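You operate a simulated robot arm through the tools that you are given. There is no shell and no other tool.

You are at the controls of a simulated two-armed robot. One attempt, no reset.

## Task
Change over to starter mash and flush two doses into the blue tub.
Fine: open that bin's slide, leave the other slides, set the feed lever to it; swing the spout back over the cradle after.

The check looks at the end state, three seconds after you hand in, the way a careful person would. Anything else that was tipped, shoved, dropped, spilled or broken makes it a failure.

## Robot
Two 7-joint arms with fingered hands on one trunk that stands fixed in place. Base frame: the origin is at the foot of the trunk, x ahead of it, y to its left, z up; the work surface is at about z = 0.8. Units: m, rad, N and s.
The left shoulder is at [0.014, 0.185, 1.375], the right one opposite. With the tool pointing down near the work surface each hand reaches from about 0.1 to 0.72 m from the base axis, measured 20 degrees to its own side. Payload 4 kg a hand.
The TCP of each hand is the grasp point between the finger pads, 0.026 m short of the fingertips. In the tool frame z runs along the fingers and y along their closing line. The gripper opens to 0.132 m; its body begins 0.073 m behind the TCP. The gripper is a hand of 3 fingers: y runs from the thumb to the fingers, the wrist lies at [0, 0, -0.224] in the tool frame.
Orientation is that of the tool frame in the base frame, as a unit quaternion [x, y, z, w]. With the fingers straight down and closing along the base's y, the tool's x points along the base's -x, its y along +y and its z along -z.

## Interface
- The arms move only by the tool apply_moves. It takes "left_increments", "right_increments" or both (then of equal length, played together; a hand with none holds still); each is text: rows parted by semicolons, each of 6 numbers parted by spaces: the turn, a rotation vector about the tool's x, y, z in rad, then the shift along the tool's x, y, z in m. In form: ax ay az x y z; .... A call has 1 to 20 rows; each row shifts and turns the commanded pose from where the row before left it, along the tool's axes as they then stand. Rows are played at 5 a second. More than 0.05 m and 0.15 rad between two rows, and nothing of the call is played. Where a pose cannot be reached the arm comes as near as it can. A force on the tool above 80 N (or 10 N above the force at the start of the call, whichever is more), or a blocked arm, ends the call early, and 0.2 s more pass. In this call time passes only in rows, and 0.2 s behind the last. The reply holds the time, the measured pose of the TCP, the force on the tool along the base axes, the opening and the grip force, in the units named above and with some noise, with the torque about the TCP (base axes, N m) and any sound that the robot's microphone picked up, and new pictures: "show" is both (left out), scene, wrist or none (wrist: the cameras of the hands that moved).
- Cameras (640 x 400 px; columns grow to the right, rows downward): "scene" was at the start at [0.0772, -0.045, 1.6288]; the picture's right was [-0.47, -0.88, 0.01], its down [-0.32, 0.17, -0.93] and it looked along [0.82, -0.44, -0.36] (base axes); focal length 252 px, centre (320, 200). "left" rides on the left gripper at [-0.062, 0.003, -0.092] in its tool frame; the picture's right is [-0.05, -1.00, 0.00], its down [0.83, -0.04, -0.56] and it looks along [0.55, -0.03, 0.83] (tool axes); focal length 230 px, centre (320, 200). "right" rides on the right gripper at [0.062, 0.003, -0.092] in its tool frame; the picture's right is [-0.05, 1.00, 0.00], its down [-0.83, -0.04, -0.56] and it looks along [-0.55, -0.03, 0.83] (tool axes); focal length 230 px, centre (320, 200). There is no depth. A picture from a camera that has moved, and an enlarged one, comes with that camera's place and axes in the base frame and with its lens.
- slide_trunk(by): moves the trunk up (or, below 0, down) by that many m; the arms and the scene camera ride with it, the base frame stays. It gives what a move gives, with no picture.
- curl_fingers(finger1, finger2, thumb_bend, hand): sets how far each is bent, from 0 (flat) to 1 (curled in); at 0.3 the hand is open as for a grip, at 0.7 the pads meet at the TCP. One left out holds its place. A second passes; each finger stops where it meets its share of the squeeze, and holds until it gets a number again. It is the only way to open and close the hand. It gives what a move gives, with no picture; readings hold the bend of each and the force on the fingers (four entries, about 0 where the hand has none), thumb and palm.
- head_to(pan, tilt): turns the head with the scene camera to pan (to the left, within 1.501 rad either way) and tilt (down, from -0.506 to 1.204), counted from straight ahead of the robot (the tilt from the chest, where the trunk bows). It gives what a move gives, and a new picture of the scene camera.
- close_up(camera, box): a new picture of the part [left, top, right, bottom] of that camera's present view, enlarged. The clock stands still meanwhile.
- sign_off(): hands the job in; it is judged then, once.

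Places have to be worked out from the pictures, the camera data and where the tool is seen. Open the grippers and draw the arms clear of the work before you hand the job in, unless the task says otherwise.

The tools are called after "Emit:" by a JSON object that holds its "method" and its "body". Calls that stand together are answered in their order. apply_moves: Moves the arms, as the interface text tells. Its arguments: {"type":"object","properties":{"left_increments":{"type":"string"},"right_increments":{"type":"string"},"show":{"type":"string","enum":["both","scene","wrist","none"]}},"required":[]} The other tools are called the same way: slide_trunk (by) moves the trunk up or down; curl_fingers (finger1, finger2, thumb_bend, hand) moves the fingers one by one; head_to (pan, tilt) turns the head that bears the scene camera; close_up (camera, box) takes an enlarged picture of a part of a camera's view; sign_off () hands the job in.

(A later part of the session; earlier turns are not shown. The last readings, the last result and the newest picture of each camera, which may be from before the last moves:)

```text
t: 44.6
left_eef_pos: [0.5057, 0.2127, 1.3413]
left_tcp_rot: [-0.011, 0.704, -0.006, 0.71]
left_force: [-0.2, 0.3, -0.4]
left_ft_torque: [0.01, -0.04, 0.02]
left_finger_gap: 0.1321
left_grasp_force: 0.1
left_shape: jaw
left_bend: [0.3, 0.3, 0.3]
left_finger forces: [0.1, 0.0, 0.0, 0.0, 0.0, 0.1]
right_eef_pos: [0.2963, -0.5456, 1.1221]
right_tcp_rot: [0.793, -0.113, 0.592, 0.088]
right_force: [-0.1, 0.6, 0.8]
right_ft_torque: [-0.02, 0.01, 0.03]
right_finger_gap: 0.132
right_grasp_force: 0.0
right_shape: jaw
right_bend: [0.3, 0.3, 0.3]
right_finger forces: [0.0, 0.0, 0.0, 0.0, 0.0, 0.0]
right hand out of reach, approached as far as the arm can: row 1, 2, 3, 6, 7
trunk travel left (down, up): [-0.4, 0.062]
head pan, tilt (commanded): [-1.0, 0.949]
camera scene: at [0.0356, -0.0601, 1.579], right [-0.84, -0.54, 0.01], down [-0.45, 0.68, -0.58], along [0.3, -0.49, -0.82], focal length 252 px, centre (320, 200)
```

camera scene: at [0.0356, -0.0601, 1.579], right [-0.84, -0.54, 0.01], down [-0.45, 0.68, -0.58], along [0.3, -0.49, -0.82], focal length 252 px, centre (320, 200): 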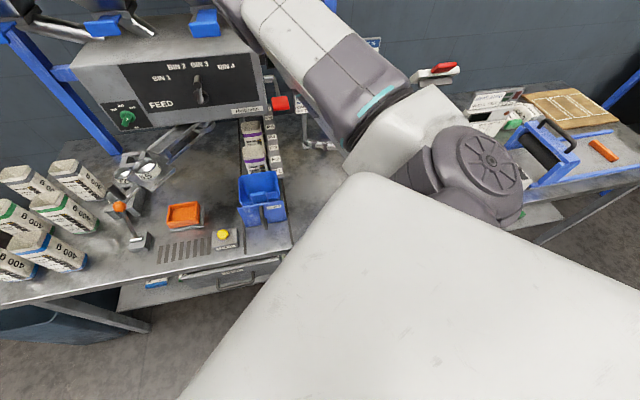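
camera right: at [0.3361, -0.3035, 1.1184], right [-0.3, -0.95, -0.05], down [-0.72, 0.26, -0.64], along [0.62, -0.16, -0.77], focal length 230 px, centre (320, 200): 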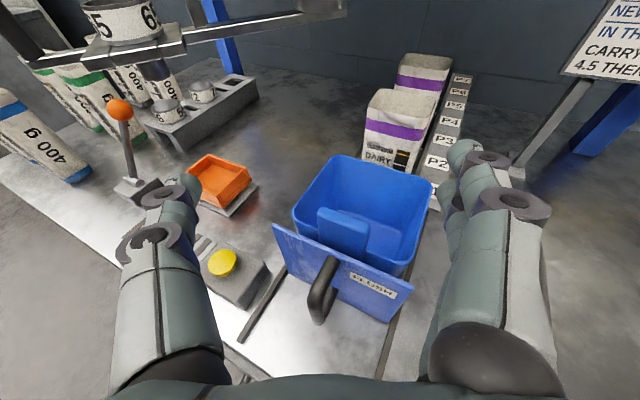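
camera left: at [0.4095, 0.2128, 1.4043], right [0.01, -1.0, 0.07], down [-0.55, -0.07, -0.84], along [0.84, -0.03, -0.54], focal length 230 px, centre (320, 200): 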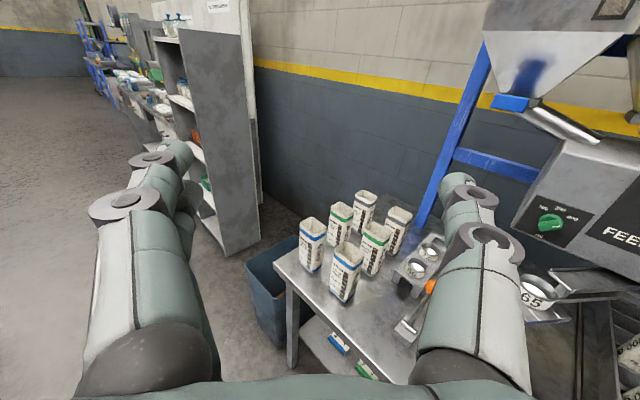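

The arm flipped back to elbow-up/forward. I'll look at the normal view again to see the posture.

Emit:
{"method": "head_to", "body": {"pan": -0.7, "tilt": 0.45}}

```text
t: 45.5
left_eef_pos: [0.5054, 0.2102, 1.3434]
left_tcp_rot: [-0.01, 0.703, -0.007, 0.711]
left_force: [0.7, 0.4, 0.0]
left_ft_torque: [-0.01, 0.01, -0.01]
left_finger_gap: 0.1321
left_grasp_force: 0.1
left_shape: jaw
left_bend: [0.3, 0.3, 0.3]
left_finger forces: [0.0, 0.1, 0.1, 0.0, 0.0, 0.0]
right_eef_pos: [0.2957, -0.5465, 1.1206]
right_tcp_rot: [0.793, -0.115, 0.592, 0.088]
right_force: [0.2, -0.1, 0.6]
right_ft_torque: [-0.01, 0.01, 0.01]
right_finger_gap: 0.1319
right_grasp_force: 0.0
right_shape: jaw
right_bend: [0.3, 0.3, 0.3]
right_finger forces: [0.0, 0.0, 0.1, 0.0, 0.1, 0.0]
trunk travel left (down, up): [-0.4, 0.062]
head pan, tilt (commanded): [-0.7, 0.45]
camera scene: at [0.0648, -0.0606, 1.6205], right [-0.64, -0.76, 0.01], down [-0.34, 0.28, -0.9], along [0.68, -0.58, -0.44], focal length 252 px, centre (320, 200)
```

scene: 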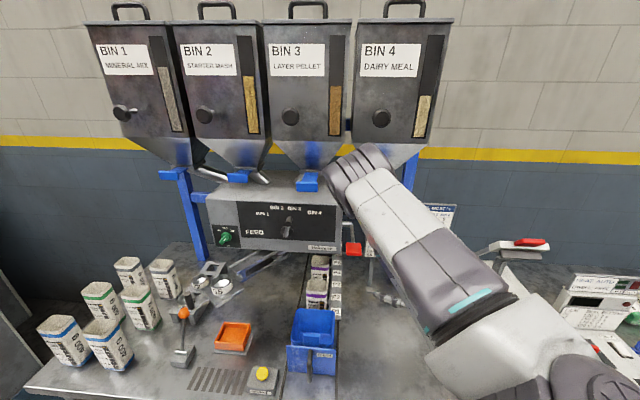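

With the elbow forward and up, the safe way across is with the hand pointing down and the wrist high. I'll pitch the right hand down here first.

Emit:
{"method": "apply_moves", "body": {"right_increments": "0 -0.143 0 0 0 0;0 -0.143 0 0 0 0;0 -0.143 0 0 0 0;0 -0.143 0 0 0 0;0 -0.143 0 0 0 0;0 -0.143 0 0 0 0;0 -0.143 0 0 0 0;0 -0.143 0 0 0 0;0 -0.143 0 0 0 0", "show": "scene"}}

```text
t: 47.5
left_eef_pos: [0.5043, 0.2119, 1.3434]
left_tcp_rot: [-0.012, 0.703, -0.007, 0.711]
left_force: [0.4, -0.2, -0.2]
left_ft_torque: [0.02, 0.02, -0.01]
left_finger_gap: 0.1319
left_grasp_force: 0.1
left_shape: jaw
left_bend: [0.3, 0.3, 0.3]
left_finger forces: [0.0, 0.0, 0.0, 0.0, 0.1, 0.0]
right_eef_pos: [0.3, -0.5601, 1.1135]
right_tcp_rot: [0.989, -0.143, 0.044, 0.008]
right_force: [0.5, -0.4, 0.7]
right_ft_torque: [0.01, -0.02, -0.02]
right_finger_gap: 0.132
right_grasp_force: 0.0
right_shape: jaw
right_bend: [0.3, 0.3, 0.3]
right_finger forces: [0.0, 0.0, 0.1, 0.0, 0.1, 0.0]
right hand out of reach, approached as far as the arm can: row 1, 2, 9
trunk travel left (down, up): [-0.4, 0.062]
head pan, tilt (commanded): [-0.7, 0.45]
camera scene: at [0.0656, -0.0599, 1.6206], right [-0.64, -0.76, 0.01], down [-0.34, 0.28, -0.9], along [0.68, -0.58, -0.44], focal length 252 px, centre (320, 200)
```

scene: 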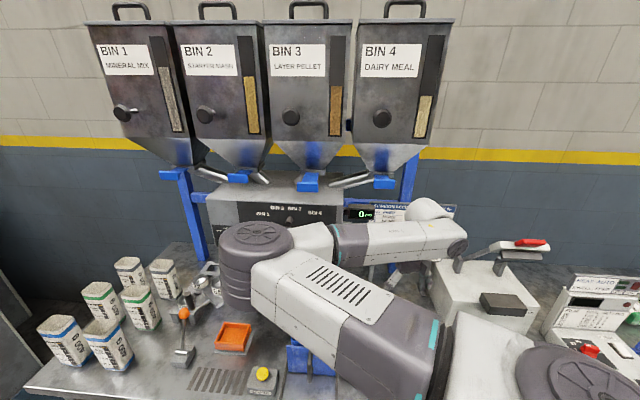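

The hand is pointing down with the elbow to the left and front. I'll clear the left arm further out and down, and raise the right hand.

Emit:
{"method": "apply_moves", "body": {"left_increments": "-0.1 0 0 0.03 0.03 0;-0.1 0 0 0.03 0.03 0;-0.1 0 0 0.03 0.03 0;-0.1 0 0 0.03 0.03 0;-0.1 0 0 0.03 0.02 0;0 0 0 0.03 0.02 0", "right_increments": "0 0 0 0 0 -0.03;0 0 0 0 0 -0.03;0 0 0 0 0 -0.03;0 0 0 0 0 -0.03;0 0 0 0 0 -0.03;0 0 0 0 0 -0.03", "show": "scene"}}

```text
t: 48.9
left_eef_pos: [0.4707, 0.3085, 1.1785]
left_tcp_rot: [-0.184, 0.682, 0.166, 0.688]
left_force: [-0.3, 0.8, -0.1]
left_ft_torque: [0.03, 0.02, -0.02]
left_finger_gap: 0.132
left_grasp_force: 0.1
left_shape: jaw
left_bend: [0.3, 0.3, 0.3]
left_finger forces: [0.1, 0.0, 0.0, 0.0, 0.0, 0.1]
left hand out of reach, approached as far as the arm can: row 1, 2, 3, 4, 6
right_eef_pos: [0.2855, -0.5534, 1.2931]
right_tcp_rot: [0.989, -0.143, 0.045, 0.009]
right_force: [-0.5, -0.7, -0.2]
right_ft_torque: [-0.01, 0.01, 0.02]
right_finger_gap: 0.1321
right_grasp_force: 0.1
right_shape: jaw
right_bend: [0.3, 0.3, 0.3]
right_finger forces: [0.0, 0.0, 0.0, 0.0, 0.1, 0.1]
trunk travel left (down, up): [-0.4, 0.062]
head pan, tilt (commanded): [-0.7, 0.45]
camera scene: at [0.0656, -0.0605, 1.6206], right [-0.64, -0.76, 0.01], down [-0.34, 0.28, -0.9], along [0.68, -0.58, -0.44], focal length 252 px, centre (320, 200)
```

scene: 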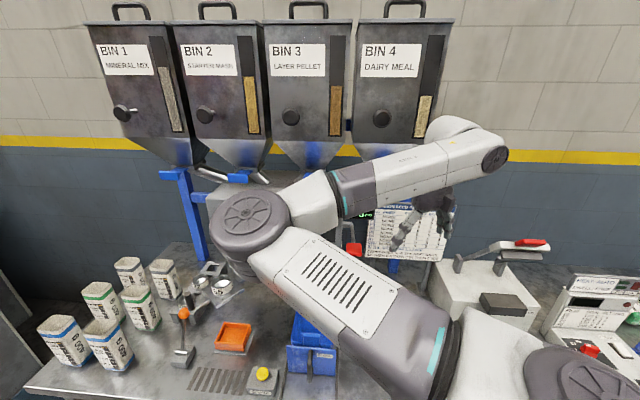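

Now I'll travel left with the hand pointing down and high, in two stages.

Emit:
{"method": "apply_moves", "body": {"right_increments": "0 0 0 0.0115 -0.0448 0.002;0 0 0 0.0115 -0.0448 0.002;0 0 0 0.0115 -0.0448 0.002;0 0 0 0.0115 -0.0448 0.002;0 0 0 0.0115 -0.0448 0.002;0 0 0 0.0115 -0.0448 0.002", "show": "both"}}

```text
t: 50.3
left_eef_pos: [0.4712, 0.3087, 1.1767]
left_tcp_rot: [-0.185, 0.682, 0.166, 0.688]
left_force: [0.7, -0.1, 0.8]
left_ft_torque: [-0.02, -0.04, -0.01]
left_finger_gap: 0.1318
left_grasp_force: 0.1
left_shape: jaw
left_bend: [0.3, 0.3, 0.3]
left_finger forces: [0.0, 0.0, 0.0, 0.0, 0.0, 0.1]
right_eef_pos: [0.292, -0.4931, 1.304]
right_tcp_rot: [0.989, -0.144, 0.045, 0.009]
right_force: [0.3, 0.1, 0.0]
right_ft_torque: [0.02, -0.01, -0.02]
right_finger_gap: 0.132
right_grasp_force: 0.0
right_shape: jaw
right_bend: [0.3, 0.3, 0.3]
right_finger forces: [0.1, 0.0, 0.0, 0.0, 0.0, 0.0]
right hand out of reach, approached as far as the arm can: row 1, 2, 3, 4, 5, 6
trunk travel left (down, up): [-0.4, 0.062]
head pan, tilt (commanded): [-0.7, 0.45]
camera scene: at [0.065, -0.0594, 1.6207], right [-0.64, -0.76, 0.01], down [-0.34, 0.28, -0.9], along [0.68, -0.58, -0.44], focal length 252 px, centre (320, 200)
camera right: at [0.3424, -0.5124, 1.4024], right [-0.33, -0.94, 0.0], down [-0.83, 0.29, 0.48], along [-0.45, 0.16, -0.88], focal length 230 px, centre (320, 200)
```

scene: 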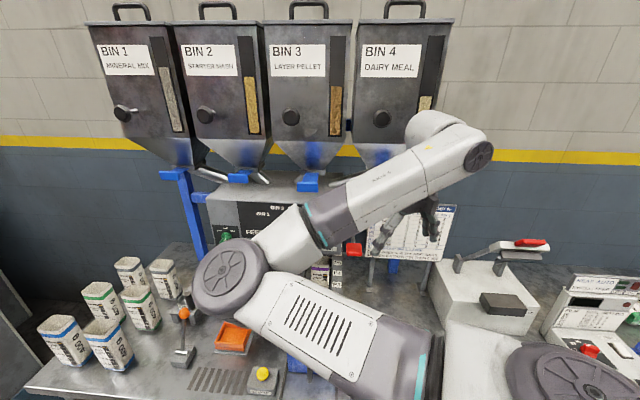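
right: 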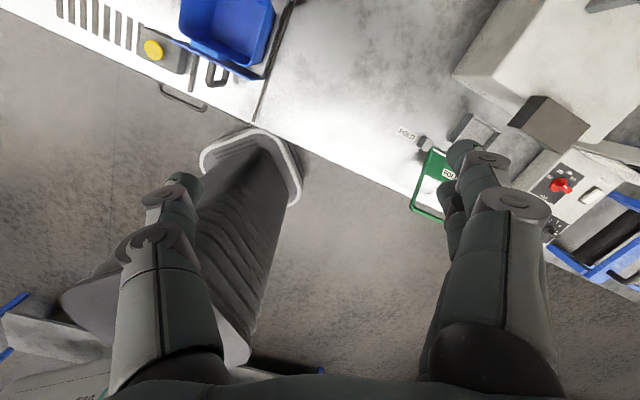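

The elbow-left posture can't cross. The workable route is over the top, as at the start, so I'll raise the right hand to about z=1.5 in front of me and then move it left.

Emit:
{"method": "apply_moves", "body": {"right_increments": "0 0 0 0.012 0 -0.042;0 0 0 0.012 0 -0.042;0 0 0 0.012 0 -0.042;0 0 0 0.012 0 -0.042;0 0 0 0.012 0 -0.042;0 0 0 0.005 -0.045 0;0 0 0 0.005 -0.045 0;0 0 0 0.005 -0.045 0", "show": "scene"}}

```text
t: 52.1
left_eef_pos: [0.4705, 0.3069, 1.1785]
left_tcp_rot: [-0.185, 0.682, 0.166, 0.688]
left_force: [-0.5, 0.0, -0.3]
left_ft_torque: [-0.01, 0.02, 0.02]
left_finger_gap: 0.1323
left_grasp_force: 0.1
left_shape: jaw
left_bend: [0.3, 0.3, 0.3]
left_finger forces: [0.0, 0.1, 0.0, 0.0, 0.0, 0.0]
right_eef_pos: [0.2547, -0.4854, 1.4752]
right_tcp_rot: [0.989, -0.142, 0.045, 0.01]
right_force: [0.1, -0.9, -0.3]
right_ft_torque: [-0.01, 0.01, 0.0]
right_finger_gap: 0.132
right_grasp_force: 0.1
right_shape: jaw
right_bend: [0.3, 0.3, 0.3]
right_finger forces: [0.0, 0.0, 0.1, 0.1, 0.1, 0.0]
right hand out of reach, approached as far as the arm can: row 1, 2, 3, 4, 5, 6, 7, 8
trunk travel left (down, up): [-0.4, 0.062]
head pan, tilt (commanded): [-0.7, 0.45]
camera scene: at [0.0651, -0.0619, 1.6206], right [-0.64, -0.76, 0.01], down [-0.34, 0.28, -0.9], along [0.68, -0.58, -0.44], focal length 252 px, centre (320, 200)
```

scene: 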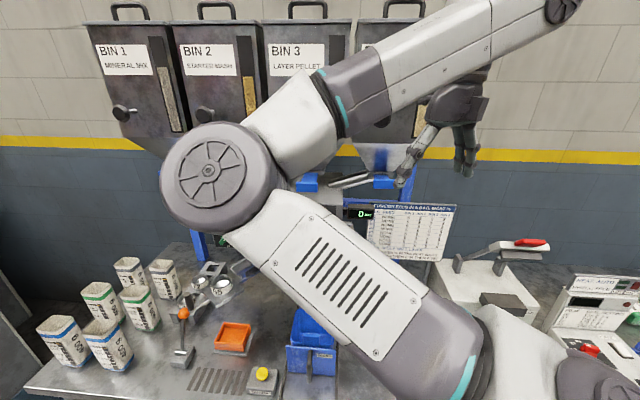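

The posture is still elbow-left. I know the sequence that flips it to elbow-right (level the hand, then yaw right), so I'll redo that from a safe spot on the right.

Emit:
{"method": "apply_moves", "body": {"right_increments": "0 0 0 0.02 0.03 0.035;0 0 0 0.02 0.03 0.035;0 0 0 0 0 0.045;0 0 0 0 0 0.045;0 0.1428 0 0 0 0;0 0.1428 0 0 0 0;0 0.1428 0 0 0 0;0 0.1428 0 0 0 0;0 0.1428 0 0 0 0;0 0.1428 0 0 0 0;0 0.1428 0 0 0 0;0 0.1428 0 0 0 0;0 0.1428 0 0 0 0;0 0.1428 0 0 0 0", "show": "scene"}}

```text
refused: row 1 steps farther than a row can; nothing moved
```

That row was slightly too long, so I'll repeat it with smaller steps.

Emit:
{"method": "apply_moves", "body": {"right_increments": "0 0 0 0.018 0.03 0.033;0 0 0 0.018 0.03 0.033;0 0 0 0 0 0.045;0 0 0 0 0 0.045;0 0.1428 0 0 0 0;0 0.1428 0 0 0 0;0 0.1428 0 0 0 0;0 0.1428 0 0 0 0;0 0.1428 0 0 0 0;0 0.1428 0 0 0 0;0 0.1428 0 0 0 0;0 0.1428 0 0 0 0;0 0.1428 0 0 0 0;0 0.1428 0 0 0 0", "show": "scene"}}

```text
t: 55.1
left_eef_pos: [0.4707, 0.3081, 1.1788]
left_tcp_rot: [-0.185, 0.682, 0.166, 0.688]
left_force: [-0.3, -0.7, 0.4]
left_ft_torque: [0.0, -0.01, 0.01]
left_finger_gap: 0.132
left_grasp_force: 0.1
left_shape: jaw
left_bend: [0.3, 0.3, 0.3]
left_finger forces: [0.1, 0.0, 0.1, 0.0, 0.0, 0.1]
right_eef_pos: [0.3601, -0.5931, 1.3663]
right_tcp_rot: [0.765, -0.109, 0.629, 0.091]
right_force: [-0.7, 0.2, -0.1]
right_ft_torque: [0.03, 0.0, 0.03]
right_finger_gap: 0.1318
right_grasp_force: 0.0
right_shape: jaw
right_bend: [0.3, 0.3, 0.3]
right_finger forces: [0.0, 0.0, 0.0, 0.0, 0.1, 0.0]
right hand out of reach, approached as far as the arm can: row 8, 9, 10, 11, 12, 13, 14
trunk travel left (down, up): [-0.4, 0.062]
head pan, tilt (commanded): [-0.7, 0.45]
camera scene: at [0.0647, -0.0605, 1.6207], right [-0.64, -0.76, 0.01], down [-0.34, 0.28, -0.9], along [0.68, -0.58, -0.44], focal length 252 px, centre (320, 200)
```

scene: 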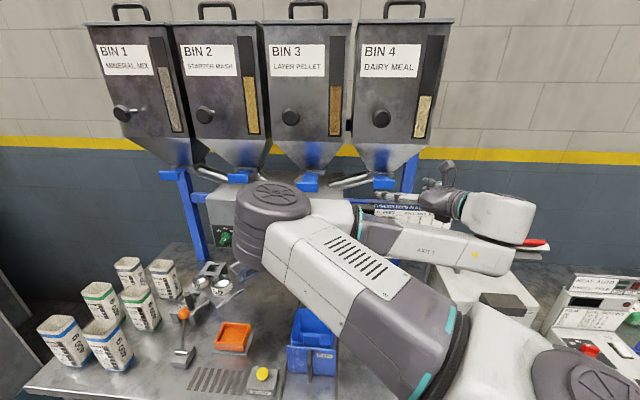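

The hand is level again on the right. I'll back off from bin 4's tab, lower it, and yaw right to bring the elbow down to the right.

Emit:
{"method": "apply_moves", "body": {"right_increments": "0 0 0 0 0 -0.04;0 0 0 -0.03 0 -0.03;0 0 0 -0.04 0 0;-0.12 0 0 -0.02 0 -0.01;-0.12 0 0 -0.02 0 -0.01;-0.12 0 0 -0.02 0 -0.01;-0.12 0 0 0 0 -0.01", "show": "scene"}}

```text
t: 56.7
left_eef_pos: [0.471, 0.3073, 1.1771]
left_tcp_rot: [-0.185, 0.682, 0.165, 0.688]
left_force: [-0.1, 0.9, 0.6]
left_ft_torque: [0.03, -0.01, 0.03]
left_finger_gap: 0.1322
left_grasp_force: 0.1
left_shape: jaw
left_bend: [0.3, 0.3, 0.3]
left_finger forces: [0.0, 0.0, 0.1, 0.0, 0.0, 0.0]
right_eef_pos: [0.3005, -0.6614, 1.2463]
right_tcp_rot: [0.737, -0.217, 0.599, 0.227]
right_force: [-0.3, -0.3, 1.1]
right_ft_torque: [-0.01, -0.02, -0.02]
right_finger_gap: 0.1319
right_grasp_force: 0.0
right_shape: jaw
right_bend: [0.3, 0.3, 0.3]
right_finger forces: [0.0, 0.1, 0.0, 0.0, 0.1, 0.0]
right hand out of reach, approached as far as the arm can: row 1, 2, 4, 5, 6, 7
trunk travel left (down, up): [-0.4, 0.062]
head pan, tilt (commanded): [-0.7, 0.45]
camera scene: at [0.066, -0.0592, 1.6206], right [-0.64, -0.76, 0.01], down [-0.34, 0.28, -0.9], along [0.68, -0.58, -0.44], focal length 252 px, centre (320, 200)
```

scene: 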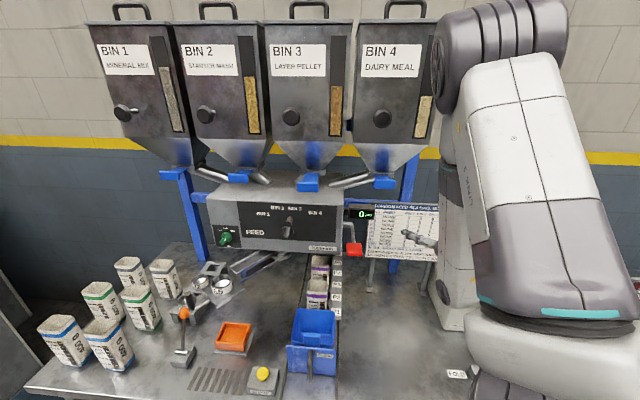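

The elbow is now up on the right, which could carry the hand over. I'll level the hand and raise it to see whether it can pass in front of the bins from there.

Emit:
{"method": "apply_moves", "body": {"right_increments": "0 0.09 0 0.03 0 -0.03;0 0.09 0 0.03 0 -0.03;0 0 0 0.045 0 -0.01;0 0 0 0.045 0 -0.01;0 0 0 0.045 0 0;0 0 0 0.045 0 0", "show": "scene"}}

```text
t: 58.1
left_eef_pos: [0.4693, 0.3099, 1.1791]
left_tcp_rot: [-0.186, 0.681, 0.165, 0.688]
left_force: [0.3, 0.1, 0.0]
left_ft_torque: [-0.01, 0.01, 0.0]
left_finger_gap: 0.1318
left_grasp_force: 0.1
left_shape: jaw
left_bend: [0.3, 0.3, 0.3]
left_finger forces: [0.1, 0.1, 0.1, 0.0, 0.0, 0.0]
right_eef_pos: [0.2697, -0.6817, 1.482]
right_tcp_rot: [0.678, -0.196, 0.665, 0.245]
right_force: [0.3, 0.4, 1.2]
right_ft_torque: [0.0, 0.03, 0.01]
right_finger_gap: 0.132
right_grasp_force: 0.0
right_shape: jaw
right_bend: [0.3, 0.3, 0.3]
right_finger forces: [0.0, 0.0, 0.1, 0.0, 0.0, 0.0]
right hand out of reach, approached as far as the arm can: row 1, 2, 3, 4
trunk travel left (down, up): [-0.4, 0.062]
head pan, tilt (commanded): [-0.7, 0.45]
camera scene: at [0.0627, -0.0576, 1.6209], right [-0.64, -0.76, 0.01], down [-0.34, 0.28, -0.9], along [0.68, -0.58, -0.44], focal length 252 px, centre (320, 200)
```

scene: 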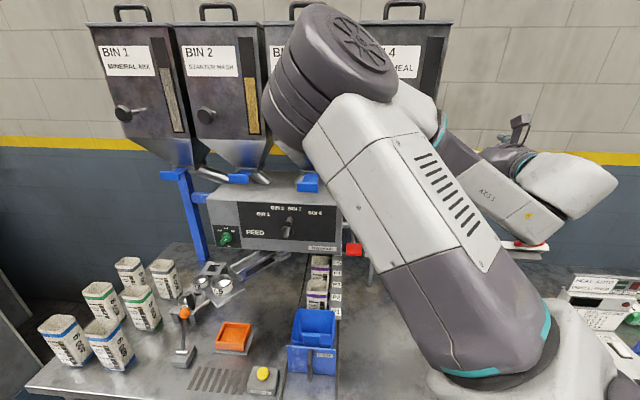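

The elbow swung back to the left. I'll restore the state that previously led to the useful posture (level, straight ahead, near (0.38,-0.51,1.29)), keeping clear of bin 4's tab.

Emit:
{"method": "apply_moves", "body": {"right_increments": "0.105 0 0 -0.0317 -0.0341 -0.0041;0.105 0 0 -0.0317 -0.0344 -0.0005;0.105 0 0 -0.0317 -0.0342 0.0031;0.105 0 0 -0.0317 -0.0337 0.0066;0.105 0 0 -0.0317 -0.0328 0.0101;0.105 0 0 -0.0317 -0.0315 0.0135", "show": "scene"}}

```text
t: 59.5
left_eef_pos: [0.4691, 0.3083, 1.1779]
left_tcp_rot: [-0.185, 0.681, 0.167, 0.688]
left_force: [-0.2, -0.8, -0.7]
left_ft_torque: [0.01, 0.04, 0.05]
left_finger_gap: 0.132
left_grasp_force: 0.2
left_shape: jaw
left_bend: [0.3, 0.3, 0.3]
left_finger forces: [0.0, 0.0, 0.1, 0.1, 0.0, 0.1]
right_eef_pos: [0.374, -0.5357, 1.2766]
right_tcp_rot: [0.721, 0.019, 0.692, 0.022]
right_force: [0.9, 1.1, 0.2]
right_ft_torque: [-0.01, 0.0, -0.01]
right_finger_gap: 0.1318
right_grasp_force: 0.1
right_shape: jaw
right_bend: [0.3, 0.3, 0.3]
right_finger forces: [0.0, 0.1, 0.0, 0.0, 0.0, 0.0]
right hand out of reach, approached as far as the arm can: row 1, 2, 3, 4
trunk travel left (down, up): [-0.4, 0.062]
head pan, tilt (commanded): [-0.7, 0.45]
camera scene: at [0.0643, -0.0607, 1.6206], right [-0.64, -0.76, 0.01], down [-0.34, 0.28, -0.9], along [0.68, -0.58, -0.44], focal length 252 px, centre (320, 200)
```

scene: 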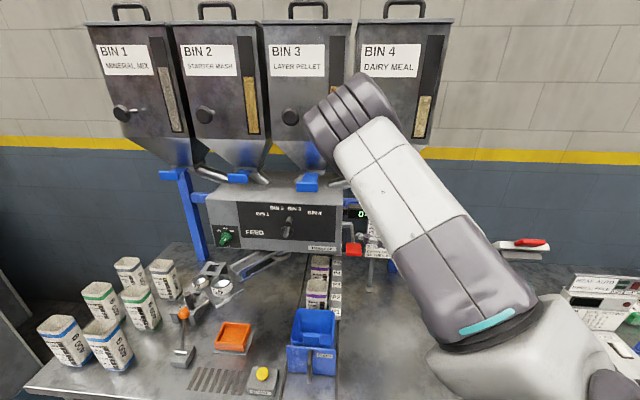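

It's level and elbow-up again. I'll close the right fingers to make the hand slimmer, then try moving left and forward along a corridor that keeps at least 3 cm from the tabs.

Emit:
{"method": "curl_fingers", "body": {"hand": "right", "finger1": 0.62, "finger2": 0.62, "thumb_bend": 0.62}}

Emit:
{"method": "apply_moves", "body": {"right_increments": "0 0 0 0.0086 -0.0337 0.0266;0 0 0 0.0086 -0.0337 0.0266;0 0 0 0.0086 -0.0337 0.0266", "show": "both"}}

```text
t: 60.5
left_eef_pos: [0.4702, 0.3084, 1.1775]
left_tcp_rot: [-0.185, 0.682, 0.166, 0.688]
left_force: [-0.6, 0.7, 0.3]
left_ft_torque: [0.0, 0.0, 0.0]
left_finger_gap: 0.1321
left_grasp_force: 0.1
left_shape: jaw
left_bend: [0.3, 0.3, 0.3]
left_finger forces: [0.1, 0.0, 0.0, 0.0, 0.0, 0.0]
right_eef_pos: [0.3748, -0.5354, 1.2776]
right_tcp_rot: [0.721, 0.019, 0.692, 0.023]
right_force: [-0.1, -0.1, -1.0]
right_ft_torque: [-0.04, 0.0, 0.02]
right_finger_gap: 0.0294
right_grasp_force: 0.1
right_shape: fingers
right_bend: [0.62, 0.62, 0.62]
right_finger forces: [0.1, 0.0, 0.1, 0.0, 0.0, 0.0]
trunk travel left (down, up): [-0.4, 0.062]
head pan, tilt (commanded): [-0.7, 0.45]
```

```text
t: 61.3
left_eef_pos: [0.4692, 0.307, 1.1792]
left_tcp_rot: [-0.185, 0.681, 0.166, 0.689]
left_force: [-0.5, -0.3, -0.5]
left_ft_torque: [0.01, 0.01, -0.01]
left_finger_gap: 0.1318
left_grasp_force: 0.0
left_shape: jaw
left_bend: [0.3, 0.3, 0.3]
left_finger forces: [0.0, 0.1, 0.0, 0.0, 0.0, 0.0]
right_eef_pos: [0.462, -0.4511, 1.2961]
right_tcp_rot: [0.722, 0.02, 0.691, 0.022]
right_force: [-0.1, -1.6, 0.0]
right_ft_torque: [-0.01, -0.01, -0.02]
right_finger_gap: 0.0292
right_grasp_force: 0.1
right_shape: fingers
right_bend: [0.62, 0.62, 0.62]
right_finger forces: [0.0, 0.0, 0.0, 0.0, 0.1, 0.0]
right hand out of reach, approached as far as the arm can: row 1, 2, 3
trunk travel left (down, up): [-0.4, 0.062]
head pan, tilt (commanded): [-0.7, 0.45]
camera scene: at [0.0625, -0.0613, 1.6208], right [-0.64, -0.76, 0.01], down [-0.34, 0.28, -0.9], along [0.68, -0.58, -0.44], focal length 252 px, centre (320, 200)
camera right: at [0.3726, -0.4519, 1.3611], right [0.0, -1.0, 0.01], down [-0.59, 0.0, -0.81], along [0.81, -0.01, -0.59], focal length 230 px, centre (320, 200)
```

scene: 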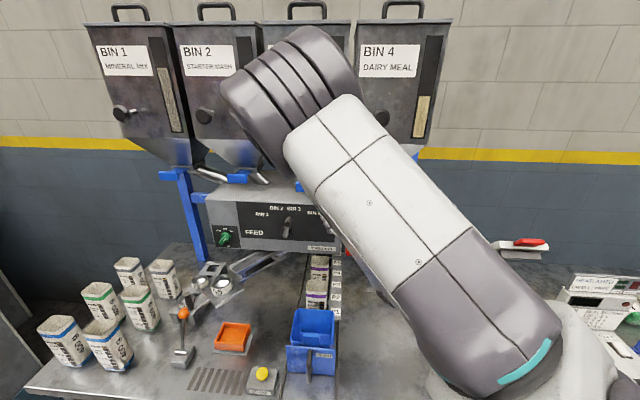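
right: 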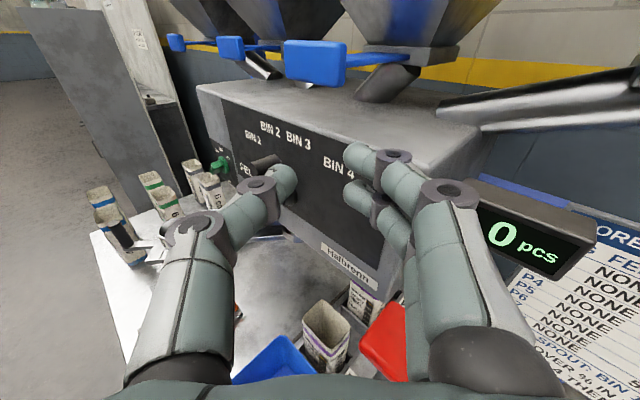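

It works: the hand is moving left with the elbow up. I'll continue left and forward, rising slightly to stay above the feed lever grip.

Emit:
{"method": "apply_moves", "body": {"right_increments": "0 0 0 0.018 -0.036 0.022;0 0 0 0.016 -0.036 0.022;0 0 0 0.012 -0.036 0.025;0 0 0 0.005 -0.036 0.025", "show": "both"}}

```text
t: 62.5
left_eef_pos: [0.4694, 0.308, 1.1778]
left_tcp_rot: [-0.186, 0.682, 0.167, 0.688]
left_force: [-0.3, 0.1, -0.4]
left_ft_torque: [0.01, 0.01, 0.05]
left_finger_gap: 0.1322
left_grasp_force: 0.0
left_shape: jaw
left_bend: [0.3, 0.3, 0.3]
left_finger forces: [0.1, 0.0, 0.0, 0.0, 0.0, 0.0]
right_eef_pos: [0.5178, -0.4565, 1.3516]
right_tcp_rot: [0.73, -0.021, 0.683, 0.016]
right_force: [-0.2, 0.6, -0.3]
right_ft_torque: [0.0, -0.01, -0.01]
right_finger_gap: 0.0291
right_grasp_force: 0.0
right_shape: fingers
right_bend: [0.62, 0.62, 0.62]
right_finger forces: [0.0, 0.0, 0.0, 0.0, 0.0, 0.0]
right hand out of reach, approached as far as the arm can: row 1, 2, 3, 4
trunk travel left (down, up): [-0.4, 0.062]
head pan, tilt (commanded): [-0.7, 0.45]
stopped in row 4 (right hand): the arm was blocked; the commanded pose is now the measured one
camera scene: at [0.0645, -0.0597, 1.6207], right [-0.64, -0.76, 0.01], down [-0.34, 0.28, -0.9], along [0.68, -0.58, -0.44], focal length 252 px, centre (320, 200)
camera right: at [0.4303, -0.4554, 1.4191], right [-0.06, -1.0, -0.06], down [-0.61, 0.08, -0.79], along [0.79, -0.01, -0.61], focal length 230 px, centre (320, 200)
```

scene: 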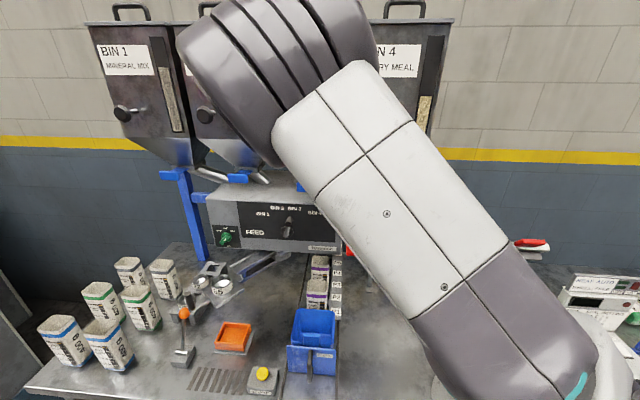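
right: 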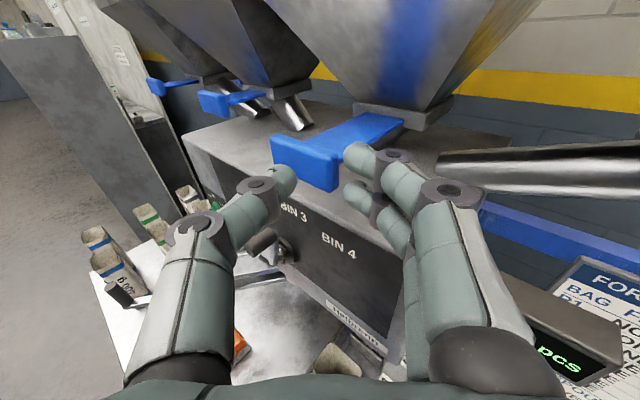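

The arm got blocked with my fingertips close to bin 3's tab. I'll check for contact before backing straight out.

Emit:
{"method": "close_up", "body": {"camera": "right", "box": [220, 90, 460, 240]}}

```text
2.67 times, centred on (340, 165) of right
camera zoom: at [0.4303, -0.4554, 1.4191], right [-0.06, -1.0, -0.06], down [-0.61, 0.08, -0.79], along [0.79, -0.01, -0.61], focal length 614 px, centre (267, 293)
```

zoom: 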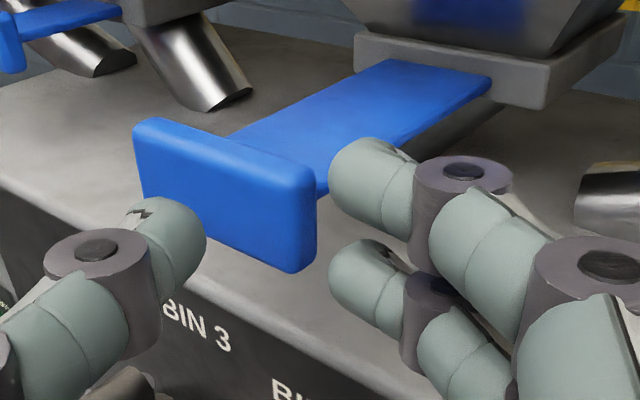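

No contact: the thumb is in front of the lip with a gap, and the fingers are beside it. I'll back straight out and then yaw right to drop into the elbow-right posture.

Emit:
{"method": "apply_moves", "body": {"right_increments": "0 0 0 0 0 -0.045;0 0 0 -0.01 0.01 -0.045;0 0 0 -0.015 0.02 -0.03", "show": "both"}}

```text
t: 63.3
left_eef_pos: [0.4716, 0.3076, 1.1775]
left_tcp_rot: [-0.184, 0.682, 0.166, 0.688]
left_force: [-0.3, -0.1, -0.4]
left_ft_torque: [0.01, 0.02, 0.03]
left_finger_gap: 0.1321
left_grasp_force: 0.1
left_shape: jaw
left_bend: [0.3, 0.3, 0.3]
left_finger forces: [0.1, 0.0, 0.0, 0.0, 0.0, 0.1]
right_eef_pos: [0.4271, -0.5072, 1.3344]
right_tcp_rot: [0.73, -0.016, 0.683, 0.016]
right_force: [0.0, -0.5, -0.3]
right_ft_torque: [0.0, 0.0, 0.08]
right_finger_gap: 0.0289
right_grasp_force: 0.1
right_shape: fingers
right_bend: [0.62, 0.62, 0.62]
right_finger forces: [0.0, 0.0, 0.0, 0.1, 0.0, 0.1]
right hand out of reach, approached as far as the arm can: row 1, 2, 3
trunk travel left (down, up): [-0.4, 0.062]
head pan, tilt (commanded): [-0.7, 0.45]
camera scene: at [0.0663, -0.0615, 1.6205], right [-0.64, -0.77, 0.01], down [-0.34, 0.28, -0.9], along [0.68, -0.58, -0.44], focal length 252 px, centre (320, 200)
camera right: at [0.3395, -0.5075, 1.4007], right [-0.05, -1.0, -0.05], down [-0.61, 0.07, -0.79], along [0.79, -0.01, -0.61], focal length 230 px, centre (320, 200)
```

scene: 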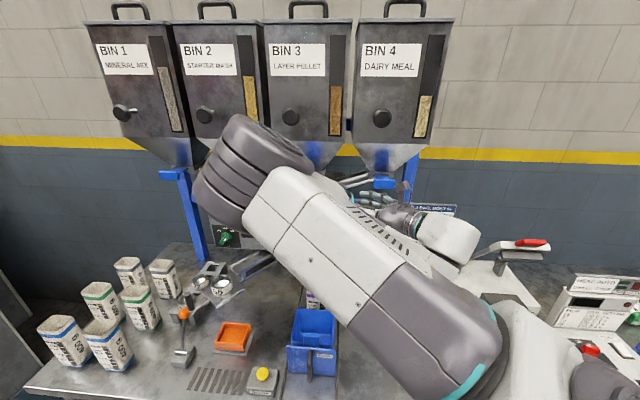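
right: 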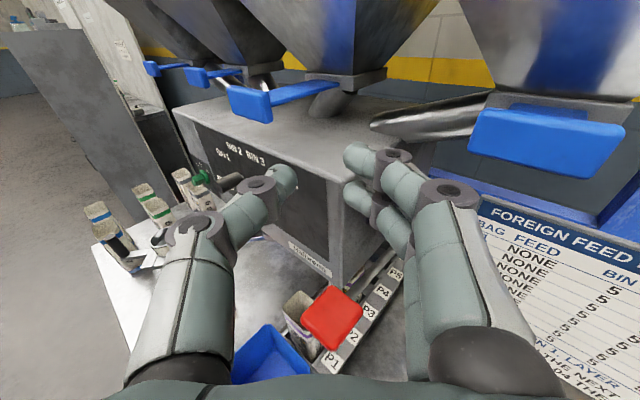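

Bin 3's slide is unchanged. Now I'll do the yaw that flips the arm into the elbow-right posture.

Emit:
{"method": "apply_moves", "body": {"right_increments": "0 0 0 -0.03 0.01 -0.03;-0.131 0 0 0 0 -0.01;-0.131 0 0 0 0 -0.01;-0.131 0 0 0 0 -0.01;-0.131 0 0 0 0 -0.01;-0.131 0 0 0 0 -0.01;-0.131 0 0 0 0 -0.01", "show": "scene"}}

```text
t: 64.9
left_eef_pos: [0.469, 0.3057, 1.1781]
left_tcp_rot: [-0.185, 0.681, 0.166, 0.688]
left_force: [-0.2, -0.3, 0.7]
left_ft_torque: [0.02, 0.0, -0.02]
left_finger_gap: 0.1322
left_grasp_force: 0.1
left_shape: jaw
left_bend: [0.3, 0.3, 0.3]
left_finger forces: [0.1, 0.0, 0.1, 0.1, 0.0, 0.1]
right_eef_pos: [0.3536, -0.5599, 1.176]
right_tcp_rot: [0.663, -0.241, 0.658, 0.265]
right_force: [-0.3, -1.7, 0.8]
right_ft_torque: [-0.02, 0.01, 0.01]
right_finger_gap: 0.0287
right_grasp_force: 0.0
right_shape: fingers
right_bend: [0.62, 0.62, 0.62]
right_finger forces: [0.0, 0.0, 0.0, 0.0, 0.0, 0.0]
right hand out of reach, approached as far as the arm can: row 1, 2, 3, 4, 5, 6, 7
trunk travel left (down, up): [-0.4, 0.062]
head pan, tilt (commanded): [-0.7, 0.45]
camera scene: at [0.0645, -0.0615, 1.6206], right [-0.64, -0.76, 0.01], down [-0.34, 0.28, -0.9], along [0.68, -0.58, -0.44], focal length 252 px, centre (320, 200)
```

scene: 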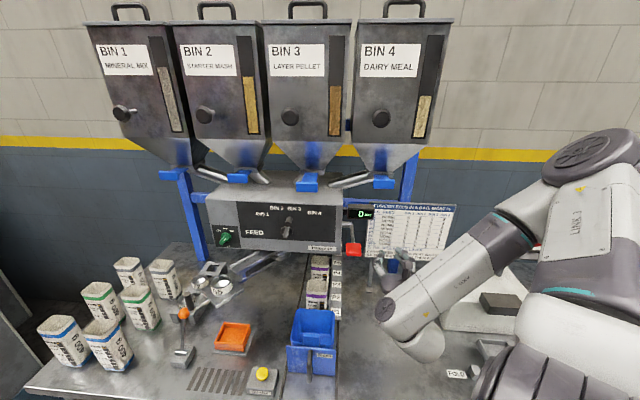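

The arm is now elbow-right with the hand beside the paddle. I'll travel left at low height while yawing outward to keep the wrist within limits.

Emit:
{"method": "apply_moves", "body": {"right_increments": "0 0 0 0 0 -0.0375;0 0 0 0 0 -0.0375;0.1 0 0 0 -0.045 0;0.1 0 0 0 -0.045 0;0.1 0 0 0 -0.045 0;0.1 0 0 0 -0.045 0;0.1 0 0 0 -0.045 0;0.1 0 0 0 -0.045 0;0.08 0 0 0 -0.045 0;0.08 0 0 0 -0.045 0", "show": "both"}}

```text
t: 67.1
left_eef_pos: [0.4708, 0.3078, 1.178]
left_tcp_rot: [-0.185, 0.682, 0.167, 0.688]
left_force: [-1.2, -0.3, -0.3]
left_ft_torque: [-0.03, 0.02, -0.01]
left_finger_gap: 0.132
left_grasp_force: 0.0
left_shape: jaw
left_bend: [0.3, 0.3, 0.3]
left_finger forces: [0.0, 0.1, 0.1, 0.0, 0.0, 0.0]
right_eef_pos: [0.4311, -0.2478, 1.1007]
right_tcp_rot: [0.718, 0.014, 0.696, -0.001]
right_force: [-1.1, -0.8, 0.4]
right_ft_torque: [0.0, -0.01, -0.02]
right_finger_gap: 0.0288
right_grasp_force: 0.0
right_shape: fingers
right_bend: [0.62, 0.62, 0.62]
right_finger forces: [0.0, 0.0, 0.1, 0.0, 0.0, 0.1]
right hand out of reach, approached as far as the arm can: row 1, 2, 3, 4, 5, 6, 7, 8, 9, 10
trunk travel left (down, up): [-0.4, 0.062]
head pan, tilt (commanded): [-0.7, 0.45]
camera scene: at [0.0652, -0.0594, 1.6206], right [-0.64, -0.76, 0.01], down [-0.34, 0.28, -0.9], along [0.68, -0.58, -0.44], focal length 252 px, centre (320, 200)
camera right: at [0.3409, -0.2531, 1.1641], right [0.02, -1.0, -0.03], down [-0.58, 0.02, -0.81], along [0.81, 0.04, -0.58], focal length 230 px, centre (320, 200)
```

scene: 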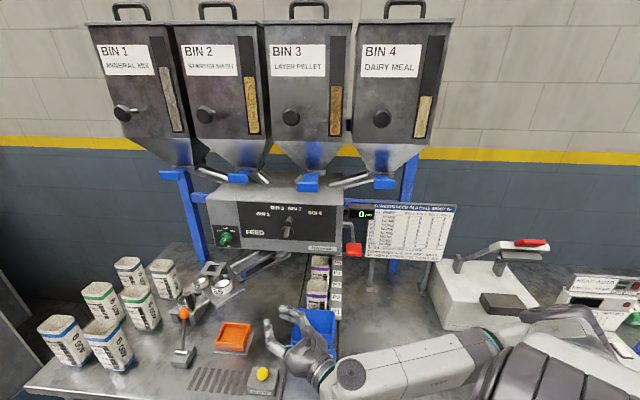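
right: 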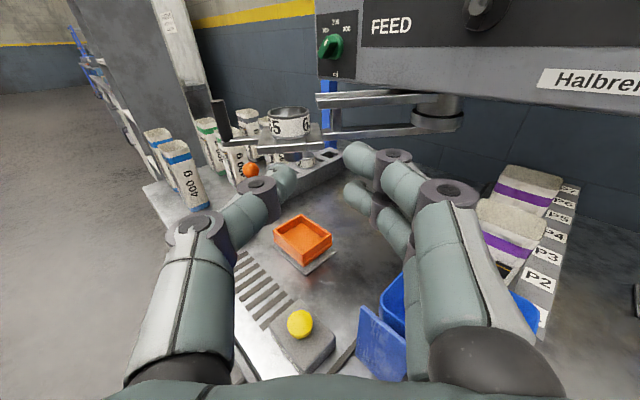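

Good: elbow-right, level, straight ahead at (0.43,-0.25,1.10). I'll continue left with slightly more outward yaw, rising gradually.

Emit:
{"method": "apply_moves", "body": {"right_increments": "0.08 0 0 0.01 -0.045 0;0.08 0 0 0.01 -0.045 0;0.08 0 0 0.015 -0.045 0;0.05 0 0 0.02 -0.04 0;0 0 0 0.03 -0.02 0.01;0 0 0 0.035 0 0.02;0 0 0 0.035 0 0.02", "show": "both"}}

```text
t: 68.7
left_eef_pos: [0.4704, 0.3079, 1.1779]
left_tcp_rot: [-0.186, 0.682, 0.166, 0.688]
left_force: [-0.4, -0.4, -0.2]
left_ft_torque: [0.04, -0.01, 0.03]
left_finger_gap: 0.1319
left_grasp_force: 0.1
left_shape: jaw
left_bend: [0.3, 0.3, 0.3]
left_finger forces: [0.0, 0.0, 0.1, 0.0, 0.0, 0.0]
right_eef_pos: [0.4129, -0.0551, 1.1434]
right_tcp_rot: [0.711, 0.114, 0.686, -0.104]
right_force: [-0.4, 0.6, 0.0]
right_ft_torque: [0.0, 0.01, 0.01]
right_finger_gap: 0.0287
right_grasp_force: 0.1
right_shape: fingers
right_bend: [0.62, 0.62, 0.62]
right_finger forces: [0.1, 0.0, 0.1, 0.0, 0.1, 0.0]
right hand out of reach, approached as far as the arm can: row 1, 3, 4, 5, 6, 7
trunk travel left (down, up): [-0.4, 0.062]
head pan, tilt (commanded): [-0.7, 0.45]
camera scene: at [0.0653, -0.0593, 1.6207], right [-0.64, -0.76, 0.01], down [-0.34, 0.28, -0.9], along [0.68, -0.58, -0.44], focal length 252 px, centre (320, 200)
camera right: at [0.3292, -0.086, 1.2083], right [0.3, -0.95, -0.04], down [-0.57, -0.14, -0.81], along [0.77, 0.27, -0.58], focal length 230 px, centre (320, 200)
```

scene: 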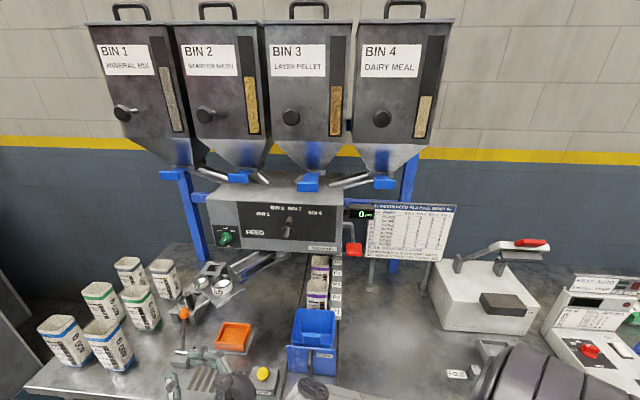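
right: 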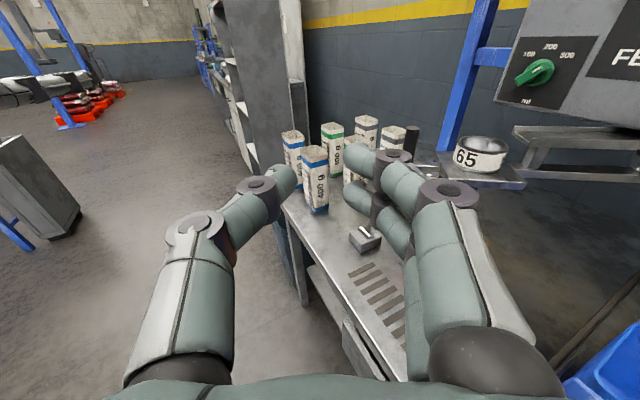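

It's still at minimum reach. Now with the wrist nearly straight I'll push forward, then up.

Emit:
{"method": "apply_moves", "body": {"right_increments": "0 0 0 0 0 0.04;0 0 0 0 0 0.04;0 0 0 0.02 0 0.04;0 0 0 0.035 0 0.03;0 0 0 0.035 0 0.03", "show": "both"}}

```text
t: 69.9
left_eef_pos: [0.4712, 0.3069, 1.1768]
left_tcp_rot: [-0.185, 0.682, 0.166, 0.688]
left_force: [0.4, 0.1, -0.1]
left_ft_torque: [-0.01, 0.0, -0.02]
left_finger_gap: 0.1319
left_grasp_force: 0.1
left_shape: jaw
left_bend: [0.3, 0.3, 0.3]
left_finger forces: [0.1, 0.1, 0.0, 0.0, 0.0, 0.1]
right_eef_pos: [0.4144, -0.0566, 1.1435]
right_tcp_rot: [0.71, 0.113, 0.687, -0.105]
right_force: [-0.8, 0.3, 0.2]
right_ft_torque: [0.0, -0.01, 0.02]
right_finger_gap: 0.0286
right_grasp_force: 0.0
right_shape: fingers
right_bend: [0.62, 0.62, 0.62]
right_finger forces: [0.0, 0.0, 0.0, 0.1, 0.0, 0.0]
right hand out of reach, approached as far as the arm can: row 1, 2, 3, 4, 5
trunk travel left (down, up): [-0.4, 0.062]
head pan, tilt (commanded): [-0.7, 0.45]
camera scene: at [0.0654, -0.0597, 1.6206], right [-0.64, -0.76, 0.01], down [-0.34, 0.28, -0.9], along [0.68, -0.58, -0.44], focal length 252 px, centre (320, 200)
camera right: at [0.3293, -0.0869, 1.2079], right [0.3, -0.95, -0.05], down [-0.57, -0.14, -0.81], along [0.77, 0.27, -0.58], focal length 230 px, centre (320, 200)
```

scene: 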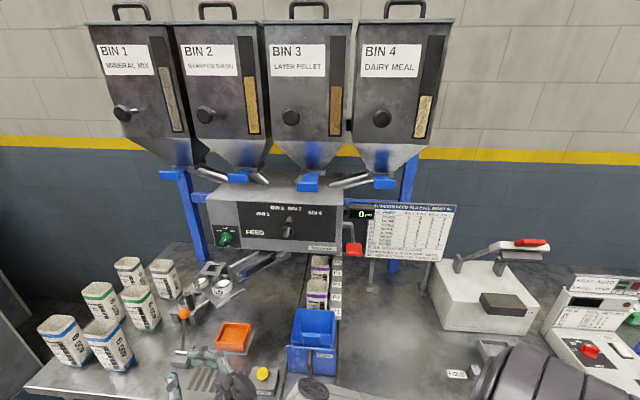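
right: 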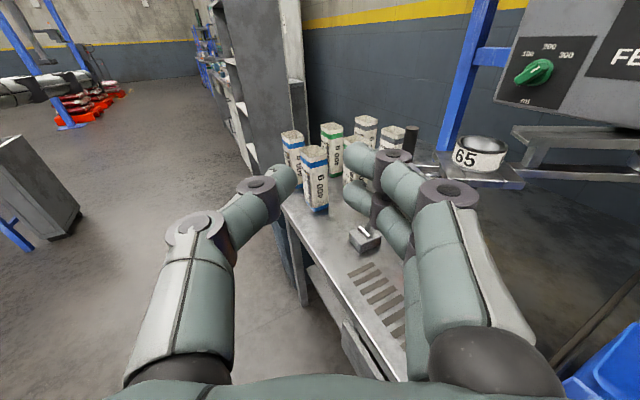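

The arm won't extend here. I suspect the 180° hand spin put a roll joint near its limit, so I'll undo that spin in place (free space here) and see whether mobility returns.

Emit:
{"method": "apply_moves", "body": {"right_increments": "0 0 -0.15 0 0 0;0 0 -0.15 0 0 0;0 0 -0.15 0 0 0;0 0 -0.15 0 0 0;0 0 -0.15 0 0 0;0 0 -0.15 0 0 0;0 0 -0.15 0 0 0;0 0 -0.15 0 0 0;0 0 -0.15 0 0 0;0 0 -0.15 0 0 0;0 0 -0.15 0 0 0;0 0 -0.15 0 0 0;0 0 -0.15 0 0 0;0 0 -0.15 0 0 0;0 0 -0.15 0 0 0;0 0 -0.15 0 0 0;0 0 -0.15 0 0 0;0 0 -0.15 0 0 0;0 0 -0.15 0 0 0;0 0 -0.15 0 0 0", "show": "both"}}

```text
t: 74.1
left_eef_pos: [0.4704, 0.3063, 1.1792]
left_tcp_rot: [-0.185, 0.682, 0.166, 0.688]
left_force: [0.2, -0.3, -0.7]
left_ft_torque: [0.0, 0.0, 0.01]
left_finger_gap: 0.132
left_grasp_force: 0.2
left_shape: jaw
left_bend: [0.3, 0.3, 0.3]
left_finger forces: [0.0, 0.1, 0.0, 0.1, 0.0, 0.0]
right_eef_pos: [0.3557, -0.1211, 1.0622]
right_tcp_rot: [-0.062, 0.714, 0.157, 0.679]
right_force: [-0.3, -0.6, 0.0]
right_ft_torque: [0.0, 0.0, 0.01]
right_finger_gap: 0.0287
right_grasp_force: 0.1
right_shape: fingers
right_bend: [0.62, 0.62, 0.62]
right_finger forces: [0.0, 0.0, 0.0, 0.0, 0.0, 0.0]
right hand out of reach, approached as far as the arm can: row 4, 17, 18, 19, 20
trunk travel left (down, up): [-0.4, 0.062]
head pan, tilt (commanded): [-0.7, 0.45]
camera scene: at [0.0653, -0.061, 1.6206], right [-0.64, -0.76, 0.01], down [-0.34, 0.28, -0.9], along [0.68, -0.58, -0.44], focal length 252 px, centre (320, 200)
camera right: at [0.2624, -0.1387, 1.0049], right [-0.3, 0.94, 0.19], down [-0.46, -0.31, 0.83], along [0.84, 0.16, 0.52], focal length 230 px, centre (320, 200)
```

scene: 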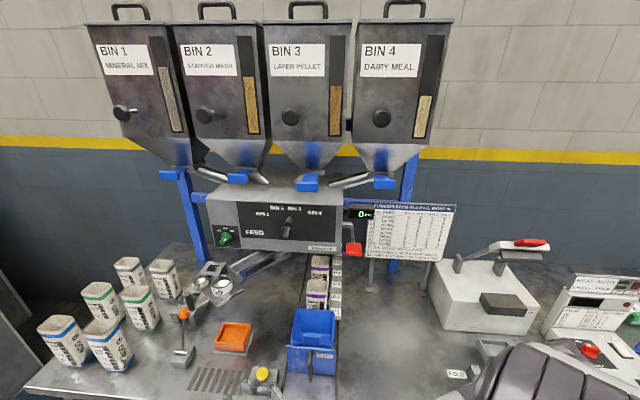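
right: 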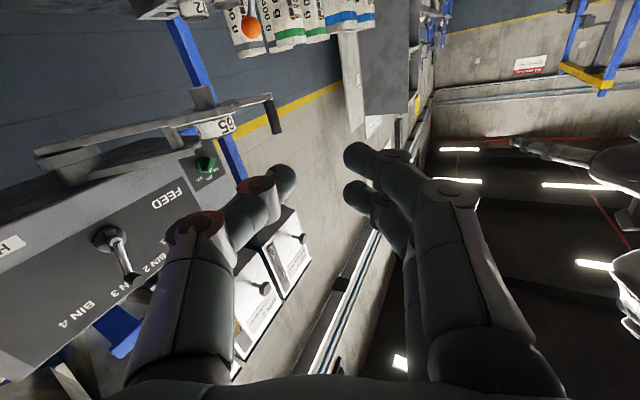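

The roll is near a limit at both ends, so mid-roll (camera at the side, thumb below and fingers above) should give the most freedom. I'll rotate to mid-roll and test forward extension.

Emit:
{"method": "apply_moves", "body": {"right_increments": "0 0 0.15 0 0 0;0 0 0.15 0 0 0;0 0 0.15 0 0 0;0 0 0.15 0 0 0;0 0 0.15 0 0 0;0 0 0.15 0 0 0;0 0 0.15 0 0 0;0 0 0.15 0 0 0;0 0 0.15 0 0 0;0 0 0.15 0 0 0;0 0 0 0 0 0.03;0 0 0 0 0 0.03;0 0 0 0 0 0.03", "show": "both"}}

```text
t: 76.9
left_eef_pos: [0.4709, 0.3087, 1.1768]
left_tcp_rot: [-0.184, 0.682, 0.166, 0.688]
left_force: [-0.6, 0.8, 0.4]
left_ft_torque: [-0.03, 0.0, 0.03]
left_finger_gap: 0.1321
left_grasp_force: 0.0
left_shape: jaw
left_bend: [0.3, 0.3, 0.3]
left_finger forces: [0.0, 0.1, 0.0, 0.0, 0.0, 0.0]
right_eef_pos: [0.4418, -0.0931, 1.06]
right_tcp_rot: [0.443, 0.567, 0.573, 0.391]
right_force: [-0.1, 0.1, -0.1]
right_ft_torque: [-0.01, -0.01, 0.0]
right_finger_gap: 0.0286
right_grasp_force: 0.0
right_shape: fingers
right_bend: [0.62, 0.62, 0.62]
right_finger forces: [0.0, 0.0, 0.0, 0.0, 0.0, 0.1]
trunk travel left (down, up): [-0.4, 0.062]
head pan, tilt (commanded): [-0.7, 0.45]
camera scene: at [0.0658, -0.0593, 1.6206], right [-0.64, -0.76, 0.01], down [-0.34, 0.28, -0.9], along [0.68, -0.58, -0.44], focal length 252 px, centre (320, 200)
camera right: at [0.3358, -0.0638, 1.0698], right [0.07, -0.1, 0.99], down [-0.28, -0.96, -0.08], along [0.96, -0.27, -0.09], focal length 230 px, centre (320, 200)
```

scene: 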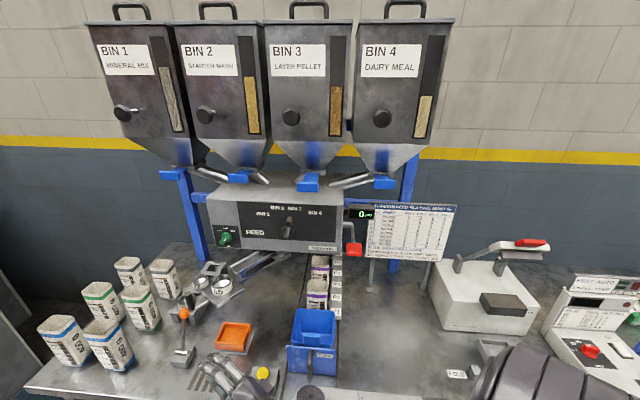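
right: 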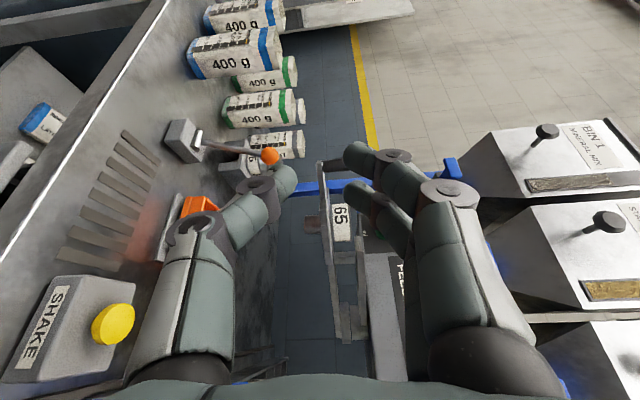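

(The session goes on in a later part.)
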